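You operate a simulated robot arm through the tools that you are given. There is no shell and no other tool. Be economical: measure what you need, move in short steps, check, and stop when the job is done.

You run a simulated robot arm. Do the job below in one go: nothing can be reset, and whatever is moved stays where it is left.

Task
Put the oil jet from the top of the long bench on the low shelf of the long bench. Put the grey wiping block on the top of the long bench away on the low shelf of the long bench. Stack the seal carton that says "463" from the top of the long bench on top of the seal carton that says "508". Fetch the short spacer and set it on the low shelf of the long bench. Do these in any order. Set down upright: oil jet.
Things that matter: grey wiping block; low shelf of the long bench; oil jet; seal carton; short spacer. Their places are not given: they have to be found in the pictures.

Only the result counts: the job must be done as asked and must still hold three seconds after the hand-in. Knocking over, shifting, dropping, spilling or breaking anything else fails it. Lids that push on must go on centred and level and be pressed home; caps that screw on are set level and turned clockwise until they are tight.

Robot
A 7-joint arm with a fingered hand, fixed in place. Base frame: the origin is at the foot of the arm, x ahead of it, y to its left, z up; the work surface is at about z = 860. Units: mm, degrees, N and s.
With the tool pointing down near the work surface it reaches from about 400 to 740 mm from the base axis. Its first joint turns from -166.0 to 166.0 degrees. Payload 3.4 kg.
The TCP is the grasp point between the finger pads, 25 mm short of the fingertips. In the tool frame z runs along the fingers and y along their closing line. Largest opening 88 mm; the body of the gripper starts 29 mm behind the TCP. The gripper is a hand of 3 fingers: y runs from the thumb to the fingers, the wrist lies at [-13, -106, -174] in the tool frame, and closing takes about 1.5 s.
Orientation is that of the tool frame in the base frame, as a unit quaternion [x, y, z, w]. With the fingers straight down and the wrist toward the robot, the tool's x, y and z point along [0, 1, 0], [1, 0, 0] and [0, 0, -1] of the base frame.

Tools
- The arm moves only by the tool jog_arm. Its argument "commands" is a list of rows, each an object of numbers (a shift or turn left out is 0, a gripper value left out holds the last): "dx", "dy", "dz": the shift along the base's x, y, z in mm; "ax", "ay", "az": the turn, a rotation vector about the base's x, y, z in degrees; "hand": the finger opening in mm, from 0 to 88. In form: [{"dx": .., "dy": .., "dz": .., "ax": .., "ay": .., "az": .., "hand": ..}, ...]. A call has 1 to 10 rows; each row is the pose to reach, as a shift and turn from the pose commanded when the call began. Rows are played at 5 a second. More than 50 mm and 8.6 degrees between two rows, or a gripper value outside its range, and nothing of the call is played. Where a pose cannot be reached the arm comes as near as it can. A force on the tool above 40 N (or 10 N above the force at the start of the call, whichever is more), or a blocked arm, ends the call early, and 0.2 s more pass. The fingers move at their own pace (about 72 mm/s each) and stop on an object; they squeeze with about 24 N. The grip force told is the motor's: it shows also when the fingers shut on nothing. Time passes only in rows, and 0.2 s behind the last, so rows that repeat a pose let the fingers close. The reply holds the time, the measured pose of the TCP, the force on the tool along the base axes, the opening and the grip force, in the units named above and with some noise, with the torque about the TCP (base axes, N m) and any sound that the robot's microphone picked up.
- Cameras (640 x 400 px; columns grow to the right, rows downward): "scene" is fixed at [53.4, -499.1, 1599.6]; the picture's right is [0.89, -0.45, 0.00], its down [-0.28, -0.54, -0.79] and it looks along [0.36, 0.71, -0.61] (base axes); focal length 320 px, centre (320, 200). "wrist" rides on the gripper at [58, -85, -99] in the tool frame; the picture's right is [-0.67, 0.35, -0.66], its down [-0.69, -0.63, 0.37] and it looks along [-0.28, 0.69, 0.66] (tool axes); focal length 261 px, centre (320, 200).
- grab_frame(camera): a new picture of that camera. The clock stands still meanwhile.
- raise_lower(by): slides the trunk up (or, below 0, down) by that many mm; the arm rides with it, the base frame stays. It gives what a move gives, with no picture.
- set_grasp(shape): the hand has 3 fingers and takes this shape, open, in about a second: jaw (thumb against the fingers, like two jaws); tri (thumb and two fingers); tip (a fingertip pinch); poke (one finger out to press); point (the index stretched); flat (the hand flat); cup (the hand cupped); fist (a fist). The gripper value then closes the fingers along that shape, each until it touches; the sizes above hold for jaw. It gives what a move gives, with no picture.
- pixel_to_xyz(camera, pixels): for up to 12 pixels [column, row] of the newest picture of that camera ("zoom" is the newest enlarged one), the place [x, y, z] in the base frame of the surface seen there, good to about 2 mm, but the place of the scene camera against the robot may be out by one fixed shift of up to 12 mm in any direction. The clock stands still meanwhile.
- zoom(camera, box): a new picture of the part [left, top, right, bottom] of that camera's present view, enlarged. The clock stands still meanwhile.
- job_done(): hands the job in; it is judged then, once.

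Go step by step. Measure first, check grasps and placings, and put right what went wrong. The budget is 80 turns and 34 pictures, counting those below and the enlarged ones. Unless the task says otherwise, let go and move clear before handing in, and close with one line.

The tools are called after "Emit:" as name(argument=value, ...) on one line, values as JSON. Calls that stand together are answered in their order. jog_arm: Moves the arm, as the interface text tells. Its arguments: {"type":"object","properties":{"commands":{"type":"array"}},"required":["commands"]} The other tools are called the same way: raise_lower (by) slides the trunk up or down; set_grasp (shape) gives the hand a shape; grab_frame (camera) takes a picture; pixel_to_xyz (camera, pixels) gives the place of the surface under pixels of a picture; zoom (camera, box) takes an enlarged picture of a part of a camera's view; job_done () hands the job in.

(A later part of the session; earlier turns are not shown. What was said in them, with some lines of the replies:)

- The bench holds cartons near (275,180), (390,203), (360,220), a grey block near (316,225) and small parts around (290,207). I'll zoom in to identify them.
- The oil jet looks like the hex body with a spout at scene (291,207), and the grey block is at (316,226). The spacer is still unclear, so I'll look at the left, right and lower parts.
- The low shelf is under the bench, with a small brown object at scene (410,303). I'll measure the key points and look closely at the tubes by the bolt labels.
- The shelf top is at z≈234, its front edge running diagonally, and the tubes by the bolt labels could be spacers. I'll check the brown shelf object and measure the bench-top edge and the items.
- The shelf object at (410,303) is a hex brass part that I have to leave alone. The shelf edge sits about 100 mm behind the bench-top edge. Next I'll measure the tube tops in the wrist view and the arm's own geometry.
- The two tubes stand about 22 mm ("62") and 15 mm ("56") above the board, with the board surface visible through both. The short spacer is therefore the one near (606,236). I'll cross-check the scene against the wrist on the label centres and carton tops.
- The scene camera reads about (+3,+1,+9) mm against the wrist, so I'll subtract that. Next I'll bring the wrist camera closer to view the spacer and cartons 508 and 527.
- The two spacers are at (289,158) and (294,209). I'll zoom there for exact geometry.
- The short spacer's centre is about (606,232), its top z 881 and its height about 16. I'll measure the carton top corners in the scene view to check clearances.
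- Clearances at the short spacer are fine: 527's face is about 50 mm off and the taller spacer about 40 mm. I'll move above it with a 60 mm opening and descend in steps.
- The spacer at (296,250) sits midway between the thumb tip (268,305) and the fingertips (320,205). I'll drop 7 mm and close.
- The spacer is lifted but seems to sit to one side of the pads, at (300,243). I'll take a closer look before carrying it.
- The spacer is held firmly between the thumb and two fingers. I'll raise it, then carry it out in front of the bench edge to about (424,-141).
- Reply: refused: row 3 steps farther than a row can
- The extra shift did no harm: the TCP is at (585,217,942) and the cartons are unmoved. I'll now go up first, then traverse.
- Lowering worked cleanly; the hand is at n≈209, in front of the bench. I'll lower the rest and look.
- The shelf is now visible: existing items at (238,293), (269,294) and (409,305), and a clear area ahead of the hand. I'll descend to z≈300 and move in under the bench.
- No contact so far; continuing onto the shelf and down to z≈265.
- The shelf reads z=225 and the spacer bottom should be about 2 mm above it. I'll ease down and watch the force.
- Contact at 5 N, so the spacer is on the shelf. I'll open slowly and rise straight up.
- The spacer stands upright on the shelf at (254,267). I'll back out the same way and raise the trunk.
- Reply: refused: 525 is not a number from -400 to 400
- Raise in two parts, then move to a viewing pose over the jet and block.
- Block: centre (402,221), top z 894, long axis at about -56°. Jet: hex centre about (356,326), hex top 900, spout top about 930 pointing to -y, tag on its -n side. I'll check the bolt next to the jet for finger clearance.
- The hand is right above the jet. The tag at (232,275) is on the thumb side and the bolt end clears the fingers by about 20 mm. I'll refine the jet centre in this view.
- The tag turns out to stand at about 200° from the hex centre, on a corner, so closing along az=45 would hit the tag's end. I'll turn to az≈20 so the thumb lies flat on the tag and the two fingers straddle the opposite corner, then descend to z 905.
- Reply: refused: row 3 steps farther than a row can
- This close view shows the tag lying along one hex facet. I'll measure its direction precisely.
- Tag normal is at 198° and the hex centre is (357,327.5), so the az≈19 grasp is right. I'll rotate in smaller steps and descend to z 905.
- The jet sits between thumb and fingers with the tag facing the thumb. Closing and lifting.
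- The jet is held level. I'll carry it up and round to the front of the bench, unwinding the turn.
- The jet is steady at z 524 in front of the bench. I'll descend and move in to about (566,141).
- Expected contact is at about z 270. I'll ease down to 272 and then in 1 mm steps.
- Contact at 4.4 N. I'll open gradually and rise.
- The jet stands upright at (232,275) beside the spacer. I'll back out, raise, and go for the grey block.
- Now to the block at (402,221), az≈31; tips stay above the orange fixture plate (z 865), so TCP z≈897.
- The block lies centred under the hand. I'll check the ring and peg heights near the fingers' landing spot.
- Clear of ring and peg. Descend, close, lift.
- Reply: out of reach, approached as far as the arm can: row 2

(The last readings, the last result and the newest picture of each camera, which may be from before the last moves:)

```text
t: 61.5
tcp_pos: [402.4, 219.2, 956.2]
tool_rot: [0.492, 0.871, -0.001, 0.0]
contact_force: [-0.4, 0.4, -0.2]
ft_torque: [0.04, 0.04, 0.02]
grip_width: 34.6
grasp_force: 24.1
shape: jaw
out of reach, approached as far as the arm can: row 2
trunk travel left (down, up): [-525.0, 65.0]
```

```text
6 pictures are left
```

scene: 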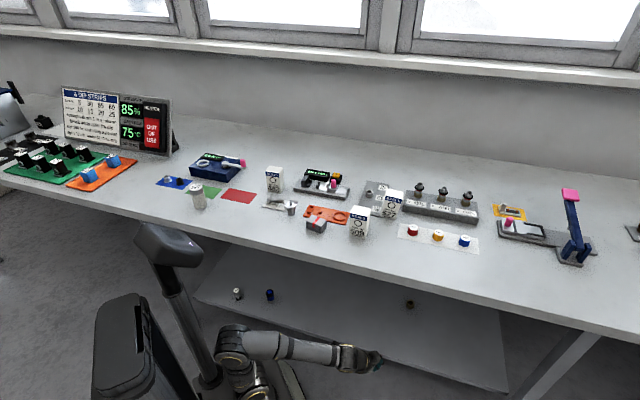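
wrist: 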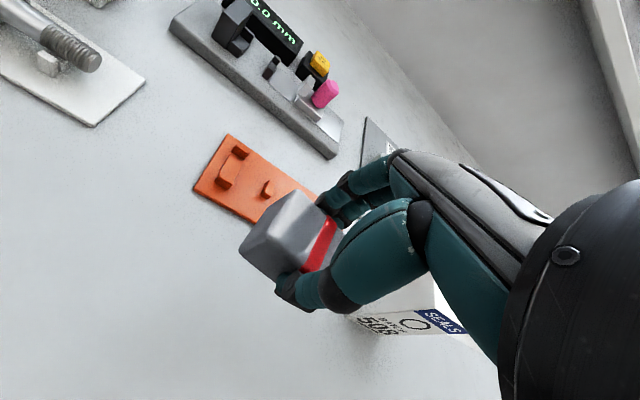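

The block is held. Carry it up and round to the front, then lower.

Emit:
jog_arm(commands=[{"dz": 45}, {"dz": 85}, {"dx": 3, "dy": -44, "dz": 90, "az": -4}, {"dx": 7, "dy": -88, "dz": 90, "az": -8}, {"dx": 10, "dy": -132, "dz": 90, "az": -12}, {"dx": 13, "dy": -176, "dz": 90, "az": -16}, {"dx": 17, "dy": -220, "dz": 90, "az": -20}, {"dx": 20, "dy": -264, "dz": 90, "az": -24}, {"dx": 23, "dy": -308, "dz": 90, "az": -28}, {"dx": 26, "dy": -347, "dz": 90, "az": -31}])

Emit:
raise_lower(by=-400)

Emit:
raise_lower(by=-125)

```text
t: 63.7
tcp_pos: [429.5, -129.5, 1044.9]
tool_rot: [0.707, 0.707, 0.0, 0.0]
contact_force: [0.3, 0.0, -0.4]
ft_torque: [0.01, 0.02, -0.02]
grip_width: 34.8
grasp_force: 24.2
shape: jaw
trunk travel left (down, up): [-525.0, 65.0]
```

```text
t: 67.5
tcp_pos: [429.4, -128.3, 646.4]
tool_rot: [0.707, 0.707, 0.0, 0.0]
contact_force: [0.1, -0.2, 0.3]
ft_torque: [0.02, 0.01, 0.01]
grip_width: 34.5
grasp_force: 24.2
shape: jaw
trunk travel left (down, up): [-125.0, 465.0]
```

```text
t: 69.0
tcp_pos: [428.9, -127.6, 521.0]
tool_rot: [0.707, 0.708, 0.001, 0.001]
contact_force: [-1.1, 0.3, -0.6]
ft_torque: [0.01, -0.02, -0.02]
grip_width: 34.8
grasp_force: 24.0
shape: jaw
trunk travel left (down, up): [0.0, 590.0]
```

I'll set the block to the right of the spacer, at about (670,5), where the path is clear.

Emit:
jog_arm(commands=[{"dz": -48}, {"dz": -96}, {"dz": -144}, {"dz": -192}, {"dx": 40, "dy": 22, "dz": -192}, {"dx": 80, "dy": 44, "dz": -192}, {"dx": 120, "dy": 66, "dz": -192}, {"dx": 160, "dy": 88, "dz": -192}, {"dx": 200, "dy": 110, "dz": -192}, {"dx": 241, "dy": 133, "dz": -192}])

Emit:
jog_arm(commands=[{"dz": -25}, {"dz": -50}, {"dz": -60}])

```text
t: 71.2
tcp_pos: [669.8, 7.4, 330.0]
tool_rot: [0.706, 0.708, -0.002, -0.001]
contact_force: [-0.2, 0.4, -1.3]
ft_torque: [0.0, 0.02, -0.02]
grip_width: 34.5
grasp_force: 24.4
shape: jaw
trunk travel left (down, up): [0.0, 590.0]
```

```text
t: 72.0
tcp_pos: [671.1, 6.1, 268.2]
tool_rot: [0.707, 0.707, 0.0, 0.0]
contact_force: [-0.3, 0.6, -1.0]
ft_torque: [0.0, -0.01, -0.01]
grip_width: 34.2
grasp_force: 24.5
shape: jaw
trunk travel left (down, up): [0.0, 590.0]
```

Emit:
jog_arm(commands=[{"dz": -1.5}, {"dz": -3}, {"dz": -3}])

Emit:
jog_arm(commands=[{"dz": -1}, {"dz": -2}, {"dz": -2}])

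```text
t: 72.8
tcp_pos: [668.8, 6.8, 265.7]
tool_rot: [0.707, 0.708, -0.001, 0.001]
contact_force: [-0.3, -0.1, -0.7]
ft_torque: [-0.01, -0.02, 0.01]
grip_width: 34.5
grasp_force: 23.5
shape: jaw
trunk travel left (down, up): [0.0, 590.0]
```

```text
t: 73.7
tcp_pos: [668.6, 6.5, 264.0]
tool_rot: [0.707, 0.707, 0.0, 0.0]
contact_force: [-0.1, 1.0, -0.2]
ft_torque: [-0.01, 0.03, -0.02]
grip_width: 34.3
grasp_force: 23.7
shape: jaw
trunk travel left (down, up): [0.0, 590.0]
```

No contact yet; easing further.

Emit:
jog_arm(commands=[{"dz": -1}, {"dz": -2}, {"dz": -2}])

Emit:
jog_arm(commands=[{"dz": -0.5}, {"dz": -1}, {"dz": -1}])

```text
t: 74.5
tcp_pos: [669.4, 4.3, 262.6]
tool_rot: [0.707, 0.708, 0.0, -0.001]
contact_force: [0.3, 0.8, -1.2]
ft_torque: [-0.03, -0.03, 0.03]
grip_width: 34.2
grasp_force: 24.3
shape: jaw
trunk travel left (down, up): [0.0, 590.0]
```

```text
t: 75.2
tcp_pos: [670.0, 5.9, 261.0]
tool_rot: [0.707, 0.707, 0.0, 0.0]
contact_force: [-0.1, -0.5, 1.8]
ft_torque: [0.01, -0.05, 0.03]
grip_width: 34.1
grasp_force: 24.1
shape: jaw
trunk travel left (down, up): [0.0, 590.0]
```

Light contact at 1.8 N, matching the expected height. Half a millimetre more, then release and rise.

Emit:
jog_arm(commands=[{"dz": -0.7}, {"dz": -0.7, "hand": 38}, {"dz": -0.7, "hand": 46}, {"dz": -0.7, "hand": 56}, {"dz": -0.7, "hand": 56}, {"dz": -0.7, "hand": 56}, {"dz": 30}, {"dz": 65}, {"dz": 95}])

Emit:
grab_frame(camera="wrist")

```text
t: 77.2
tcp_pos: [670.4, 4.5, 355.2]
tool_rot: [0.707, 0.707, 0.0, 0.001]
contact_force: [1.4, -0.6, -0.4]
ft_torque: [0.01, 0.01, 0.0]
grip_width: 55.6
grasp_force: 0.1
shape: jaw
trunk travel left (down, up): [0.0, 590.0]
```

```text
5 pictures are left
```

wrist: 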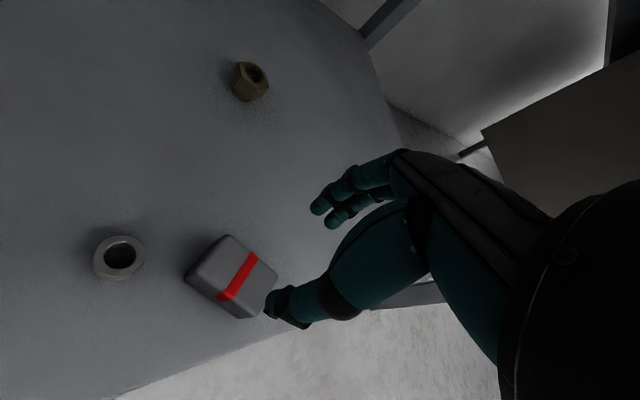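

Block and spacer rest flat on the shelf. Back out and raise for the carton.

Emit:
jog_arm(commands=[{"dx": -40, "dy": -22}, {"dx": -80, "dy": -44}, {"dx": -120, "dy": -66}, {"dx": -160, "dy": -88}, {"dx": -200, "dy": -110}, {"dx": -241, "dy": -132}, {"dx": -241, "dy": -132, "dz": 48}, {"dx": -241, "dy": -132, "dz": 96}, {"dx": -241, "dy": -132, "dz": 144}, {"dx": -241, "dy": -132, "dz": 190}])

Emit:
raise_lower(by=400)

Emit:
raise_lower(by=160)

```text
t: 79.5
tcp_pos: [426.1, -123.6, 546.8]
tool_rot: [0.707, 0.707, 0.0, -0.001]
contact_force: [0.2, -0.3, 0.1]
ft_torque: [0.02, 0.0, 0.02]
grip_width: 55.7
grasp_force: 0.0
shape: jaw
trunk travel left (down, up): [0.0, 590.0]
```

```text
t: 83.3
tcp_pos: [427.8, -124.6, 946.2]
tool_rot: [0.707, 0.708, 0.0, 0.001]
contact_force: [0.3, 0.0, 0.2]
ft_torque: [0.01, 0.04, -0.03]
grip_width: 55.5
grasp_force: 0.1
shape: jaw
trunk travel left (down, up): [-400.0, 190.0]
```

```text
t: 85.1
tcp_pos: [426.6, -124.2, 1105.7]
tool_rot: [0.707, 0.707, 0.0, 0.0]
contact_force: [-0.3, 0.0, 0.5]
ft_torque: [0.0, -0.06, -0.03]
grip_width: 55.6
grasp_force: 0.1
shape: jaw
trunk travel left (down, up): [-560.0, 30.0]
```

Trunk is up. I'll travel to hover over carton 463 at about (360,484), turning to az 45.

Emit:
jog_arm(commands=[{"dx": -5, "dy": 49, "az": 4.5, "hand": 70}, {"dx": -10, "dy": 98, "az": 9}, {"dx": -15, "dy": 147, "az": 13.5}, {"dx": -20, "dy": 196, "az": 18}, {"dx": -25, "dy": 245, "az": 22.5}, {"dx": -30, "dy": 294, "az": 27}, {"dx": -35, "dy": 343, "az": 31.5}, {"dx": -40, "dy": 392, "az": 36}, {"dx": -45, "dy": 441, "az": 40.5}, {"dx": -50, "dy": 490, "az": 45}])

Emit:
jog_arm(commands=[{"dx": -6, "dy": 40, "dz": -20}, {"dx": -12, "dy": 80, "dz": -45}, {"dx": -16, "dy": 118, "dz": -70}])

Emit:
grab_frame(camera="wrist")

```text
t: 87.3
tcp_pos: [377.4, 366.0, 1107.0]
tool_rot: [0.383, 0.924, 0.0, -0.001]
contact_force: [0.3, 0.4, -0.7]
ft_torque: [0.03, 0.03, 0.0]
grip_width: 69.7
grasp_force: 0.1
shape: jaw
trunk travel left (down, up): [-560.0, 30.0]
```

```text
t: 88.1
tcp_pos: [363.4, 484.7, 1032.4]
tool_rot: [0.383, 0.924, 0.0, 0.0]
contact_force: [-0.5, 0.1, -0.8]
ft_torque: [-0.03, -0.03, 0.01]
grip_width: 69.8
grasp_force: 0.1
shape: jaw
trunk travel left (down, up): [-560.0, 30.0]
```

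```text
4 pictures are left
```

wrist: 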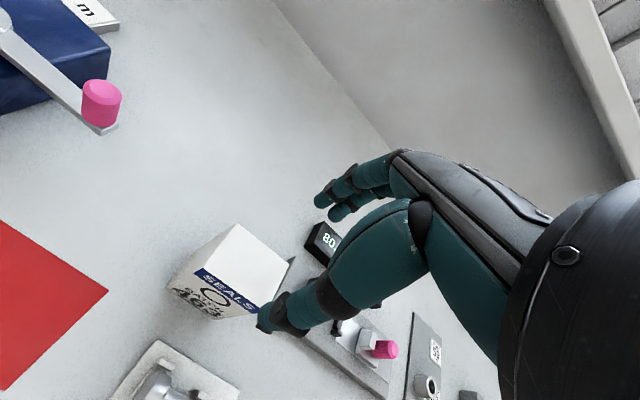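

Carton 463's top corners are near (236,225), (289,259), (257,302) and (203,267). Measuring them.

Emit:
pixel_to_xyz(camera="wrist", pixels=[[236, 227], [287, 260], [257, 299], [206, 267], [221, 246], [262, 243], [272, 280], [231, 283], [246, 263]])

```text
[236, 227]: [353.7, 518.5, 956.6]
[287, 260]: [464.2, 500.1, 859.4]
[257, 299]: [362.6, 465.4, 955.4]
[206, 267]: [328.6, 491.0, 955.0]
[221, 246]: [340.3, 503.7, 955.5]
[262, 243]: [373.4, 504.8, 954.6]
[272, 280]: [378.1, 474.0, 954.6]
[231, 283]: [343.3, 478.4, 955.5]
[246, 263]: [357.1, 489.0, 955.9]
```

Carton centre is about (359,490), short axis at about 48°. Adjust, descend to z≈932 and close.

Emit:
jog_arm(commands=[{"dx": -4, "dy": 5, "dz": -10, "az": 3, "hand": 70}, {"dx": -4, "dy": 5, "dz": -50, "az": 3}, {"dx": -4, "dy": 5, "dz": -85, "az": 3}, {"dx": -4, "dy": 5, "dz": -100, "az": 3}])

Emit:
jog_arm(commands=[{"hand": 22}, {"hand": 22}, {"hand": 22}, {"hand": 22}, {"hand": 22}, {"hand": 22}, {"hand": 22}, {"hand": 22}])

```text
t: 89.1
tcp_pos: [356.9, 487.0, 936.3]
tool_rot: [0.358, 0.934, 0.0, 0.0]
contact_force: [0.5, -0.4, -0.2]
ft_torque: [-0.04, 0.03, -0.02]
grip_width: 69.6
grasp_force: 0.0
shape: jaw
trunk travel left (down, up): [-560.0, 30.0]
```

```text
t: 90.9
tcp_pos: [355.9, 487.5, 936.2]
tool_rot: [0.359, 0.933, 0.0, 0.0]
contact_force: [-0.8, -0.5, -0.3]
ft_torque: [-0.01, 0.0, 0.0]
grip_width: 36.3
grasp_force: 24.2
shape: jaw
trunk travel left (down, up): [-560.0, 30.0]
```

Gripped at 36 mm. Lift and check.

Emit:
jog_arm(commands=[{"dz": 5}, {"dz": 25}, {"dz": 65}, {"dz": 105}, {"dz": 140}])

Emit:
grab_frame(camera="wrist")

```text
t: 92.1
tcp_pos: [354.7, 488.1, 1073.8]
tool_rot: [0.357, 0.934, -0.001, 0.0]
contact_force: [-0.4, 0.7, -0.3]
ft_torque: [0.0, 0.0, -0.02]
grip_width: 36.1
grasp_force: 24.1
shape: jaw
trunk travel left (down, up): [-560.0, 30.0]
```

```text
3 pictures are left
```

wrist: 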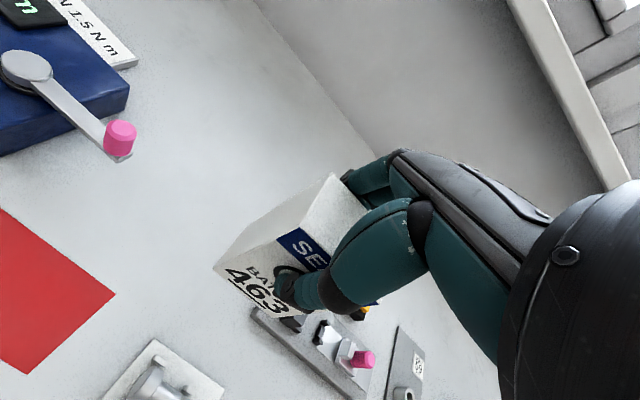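

Carton 463 is held square. I'll carry it to a spot beside 508 where the wrist camera can see 508's top, to measure its centre.

Emit:
jog_arm(commands=[{"dx": 22, "dy": -41, "dz": 5}, {"dx": 44, "dy": -82, "dz": 10}, {"dx": 66, "dy": -123, "dz": 10}, {"dx": 88, "dy": -164, "dz": 10}, {"dx": 110, "dy": -205, "dz": 10}, {"dx": 132, "dy": -246, "dz": 10}, {"dx": 154, "dy": -287, "dz": 10, "az": -1}, {"dx": 176, "dy": -328, "dz": 10, "az": -2}, {"dx": 198, "dy": -369, "dz": 10, "az": -3}, {"dx": 218, "dy": -407, "dz": 10, "az": -4}])

Emit:
grab_frame(camera="wrist")

```text
t: 94.3
tcp_pos: [575.2, 80.3, 1084.6]
tool_rot: [0.391, 0.92, 0.0, 0.0]
contact_force: [0.2, 0.5, -1.2]
ft_torque: [-0.01, 0.05, 0.02]
grip_width: 35.6
grasp_force: 23.7
shape: jaw
trunk travel left (down, up): [-560.0, 30.0]
```

```text
2 pictures are left
```

wrist: 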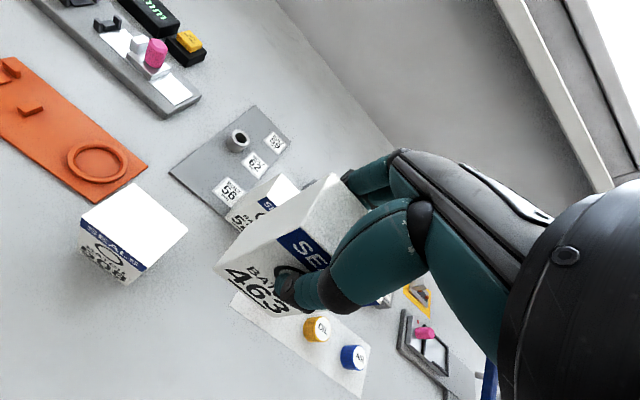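

508's top corners show at (131,184), (187,230), (150,269) and (84,222). Measuring these, plus the held carton's bottom corners.

Emit:
pixel_to_xyz(camera="wrist", pixels=[[131, 187], [184, 230], [150, 266], [88, 221], [109, 204], [158, 208], [167, 249], [118, 244], [134, 226], [220, 267], [270, 312], [330, 178]])

```text
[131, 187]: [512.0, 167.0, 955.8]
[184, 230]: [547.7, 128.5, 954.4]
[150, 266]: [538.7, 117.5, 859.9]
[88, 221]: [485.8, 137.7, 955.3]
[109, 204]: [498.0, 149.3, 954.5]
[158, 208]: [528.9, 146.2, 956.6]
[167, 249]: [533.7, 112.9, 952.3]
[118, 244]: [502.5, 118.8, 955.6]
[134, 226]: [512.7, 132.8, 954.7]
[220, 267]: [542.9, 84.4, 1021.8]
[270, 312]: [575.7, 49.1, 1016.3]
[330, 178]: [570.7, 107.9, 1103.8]
```

508's centre is (516.7,133) and the held carton's centre is (573.5,79), with the edges parallel within a degree. I'll shift (-57,+54) and lower to just above contact.

Emit:
jog_arm(commands=[{"dx": -28, "dy": 27}, {"dx": -57, "dy": 54}, {"dx": -57, "dy": 54, "dz": -20}, {"dx": -57, "dy": 54, "dz": -40}, {"dx": -57, "dy": 54, "dz": -48}])

Emit:
jog_arm(commands=[{"dz": -1}, {"dz": -2}, {"dz": -2}])

```text
t: 95.5
tcp_pos: [516.4, 136.2, 1039.0]
tool_rot: [0.391, 0.921, 0.0, 0.0]
contact_force: [0.3, 0.9, -1.2]
ft_torque: [0.0, -0.03, -0.02]
grip_width: 36.0
grasp_force: 23.9
shape: jaw
trunk travel left (down, up): [-560.0, 30.0]
```

```text
t: 96.3
tcp_pos: [516.7, 135.6, 1035.2]
tool_rot: [0.391, 0.92, 0.0, -0.001]
contact_force: [1.1, 0.1, -0.1]
ft_torque: [0.0, 0.01, 0.01]
grip_width: 35.8
grasp_force: 23.4
shape: jaw
trunk travel left (down, up): [-560.0, 30.0]
```

Just above contact; fine-tuning +1/-1 mm and easing down.

Emit:
jog_arm(commands=[{"dx": 1, "dy": -1}, {"dx": 1, "dy": -1, "dz": -1}, {"dx": 1, "dy": -1, "dz": -2}, {"dx": 1, "dy": -1, "dz": -2}])

Emit:
jog_arm(commands=[{"dz": -0.5}, {"dz": -1}, {"dz": -1}])

```text
t: 97.3
tcp_pos: [518.9, 134.8, 1033.6]
tool_rot: [0.39, 0.921, 0.0, 0.0]
contact_force: [-0.8, -0.2, -1.2]
ft_torque: [0.0, 0.0, 0.0]
grip_width: 35.6
grasp_force: 23.2
shape: jaw
trunk travel left (down, up): [-560.0, 30.0]
```

```text
t: 98.1
tcp_pos: [518.8, 134.7, 1033.5]
tool_rot: [0.39, 0.921, -0.001, 0.0]
contact_force: [0.0, 0.0, -1.2]
ft_torque: [0.0, 0.0, 0.0]
grip_width: 36.0
grasp_force: 23.8
shape: jaw
trunk travel left (down, up): [-560.0, 30.0]
```

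Emit:
jog_arm(commands=[{"dz": -0.5}, {"dz": -1}, {"dz": -1}])

Emit:
jog_arm(commands=[{"dz": -0.5}, {"dz": -0.8}, {"dz": -0.8}])

```text
t: 98.9
tcp_pos: [520.4, 135.0, 1031.8]
tool_rot: [0.39, 0.921, 0.0, 0.0]
contact_force: [0.1, 0.3, -0.8]
ft_torque: [0.03, 0.0, 0.02]
grip_width: 35.7
grasp_force: 23.7
shape: jaw
trunk travel left (down, up): [-560.0, 30.0]
```

```text
t: 99.7
tcp_pos: [519.5, 133.0, 1031.0]
tool_rot: [0.391, 0.921, 0.0, -0.001]
contact_force: [0.1, -1.4, -1.1]
ft_torque: [0.01, 0.02, -0.01]
grip_width: 36.1
grasp_force: 23.6
shape: jaw
trunk travel left (down, up): [-560.0, 30.0]
```

No contact force yet; continuing in sub-millimetre steps.

Emit:
jog_arm(commands=[{"dz": -0.5}, {"dz": -0.8}, {"dz": -0.8}])

Emit:
jog_arm(commands=[{"dz": -0.4}, {"dz": -0.7}, {"dz": -0.7}])

```text
t: 100.5
tcp_pos: [519.0, 134.1, 1029.3]
tool_rot: [0.391, 0.92, 0.001, -0.001]
contact_force: [0.4, -0.3, -1.2]
ft_torque: [0.03, 0.0, -0.02]
grip_width: 35.9
grasp_force: 24.0
shape: jaw
trunk travel left (down, up): [-560.0, 30.0]
```

```text
t: 101.3
tcp_pos: [518.4, 133.9, 1029.4]
tool_rot: [0.391, 0.92, -0.001, -0.001]
contact_force: [1.0, -0.4, 2.2]
ft_torque: [-0.03, 0.0, -0.02]
grip_width: 35.9
grasp_force: 23.6
shape: jaw
trunk travel left (down, up): [-560.0, 30.0]
```

Contact: vertical force went from -1.2 to +2.2 N. Release gently and rise clear.

Emit:
jog_arm(commands=[{"hand": 38}, {"hand": 42}, {"hand": 50}, {"hand": 62}, {"hand": 72}, {"hand": 72}, {"dz": 30}, {"dz": 70}, {"dz": 110}])

Emit:
jog_arm(commands=[{"dx": -30, "dy": -30}, {"dx": -60, "dy": -60}, {"dx": -85, "dy": -90}, {"dx": -85, "dy": -130}, {"dx": -85, "dy": -170}])

Emit:
zoom(camera="scene", box=[180, 130, 500, 330])

```text
t: 103.3
tcp_pos: [518.4, 132.5, 1138.9]
tool_rot: [0.391, 0.921, 0.001, -0.001]
contact_force: [-0.6, -0.1, -0.4]
ft_torque: [-0.02, 0.02, -0.01]
grip_width: 71.7
grasp_force: 0.1
shape: jaw
trunk travel left (down, up): [-560.0, 30.0]
```

```text
t: 104.5
tcp_pos: [435.5, -36.7, 1137.9]
tool_rot: [0.39, 0.921, 0.0, 0.0]
contact_force: [-0.1, -0.2, 0.5]
ft_torque: [-0.01, 0.04, 0.02]
grip_width: 72.1
grasp_force: 0.2
shape: jaw
trunk travel left (down, up): [-560.0, 30.0]
```

```text
2.00 times, centred on (340, 230) of scene
```

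zoom: 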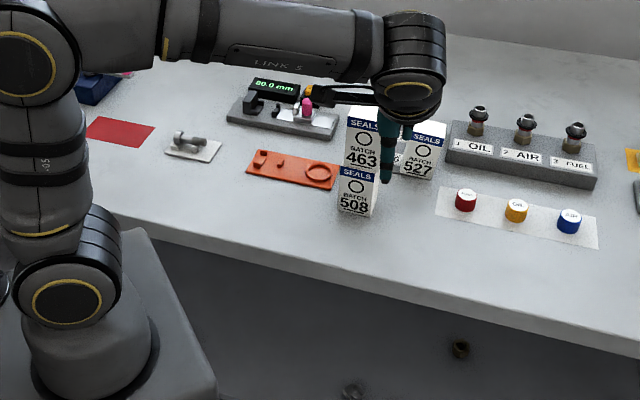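

The last picture shows carton 463 sitting squarely on 508 (zoom 362,165), with everything else in place and the hand clear. The three shelf items were seen resting upright or flat on the shelf, so I'm handing in.

Emit:
job_done()

```text
The job is handed in.
```

The oil jet (upright), the grey wiping block and the short spacer are on the low shelf, and carton 463 is stacked on carton 508. The job is handed in; I took the shorter of the two tubes on the bolt board (about 16 mm, against 22 mm) to be the short spacer.
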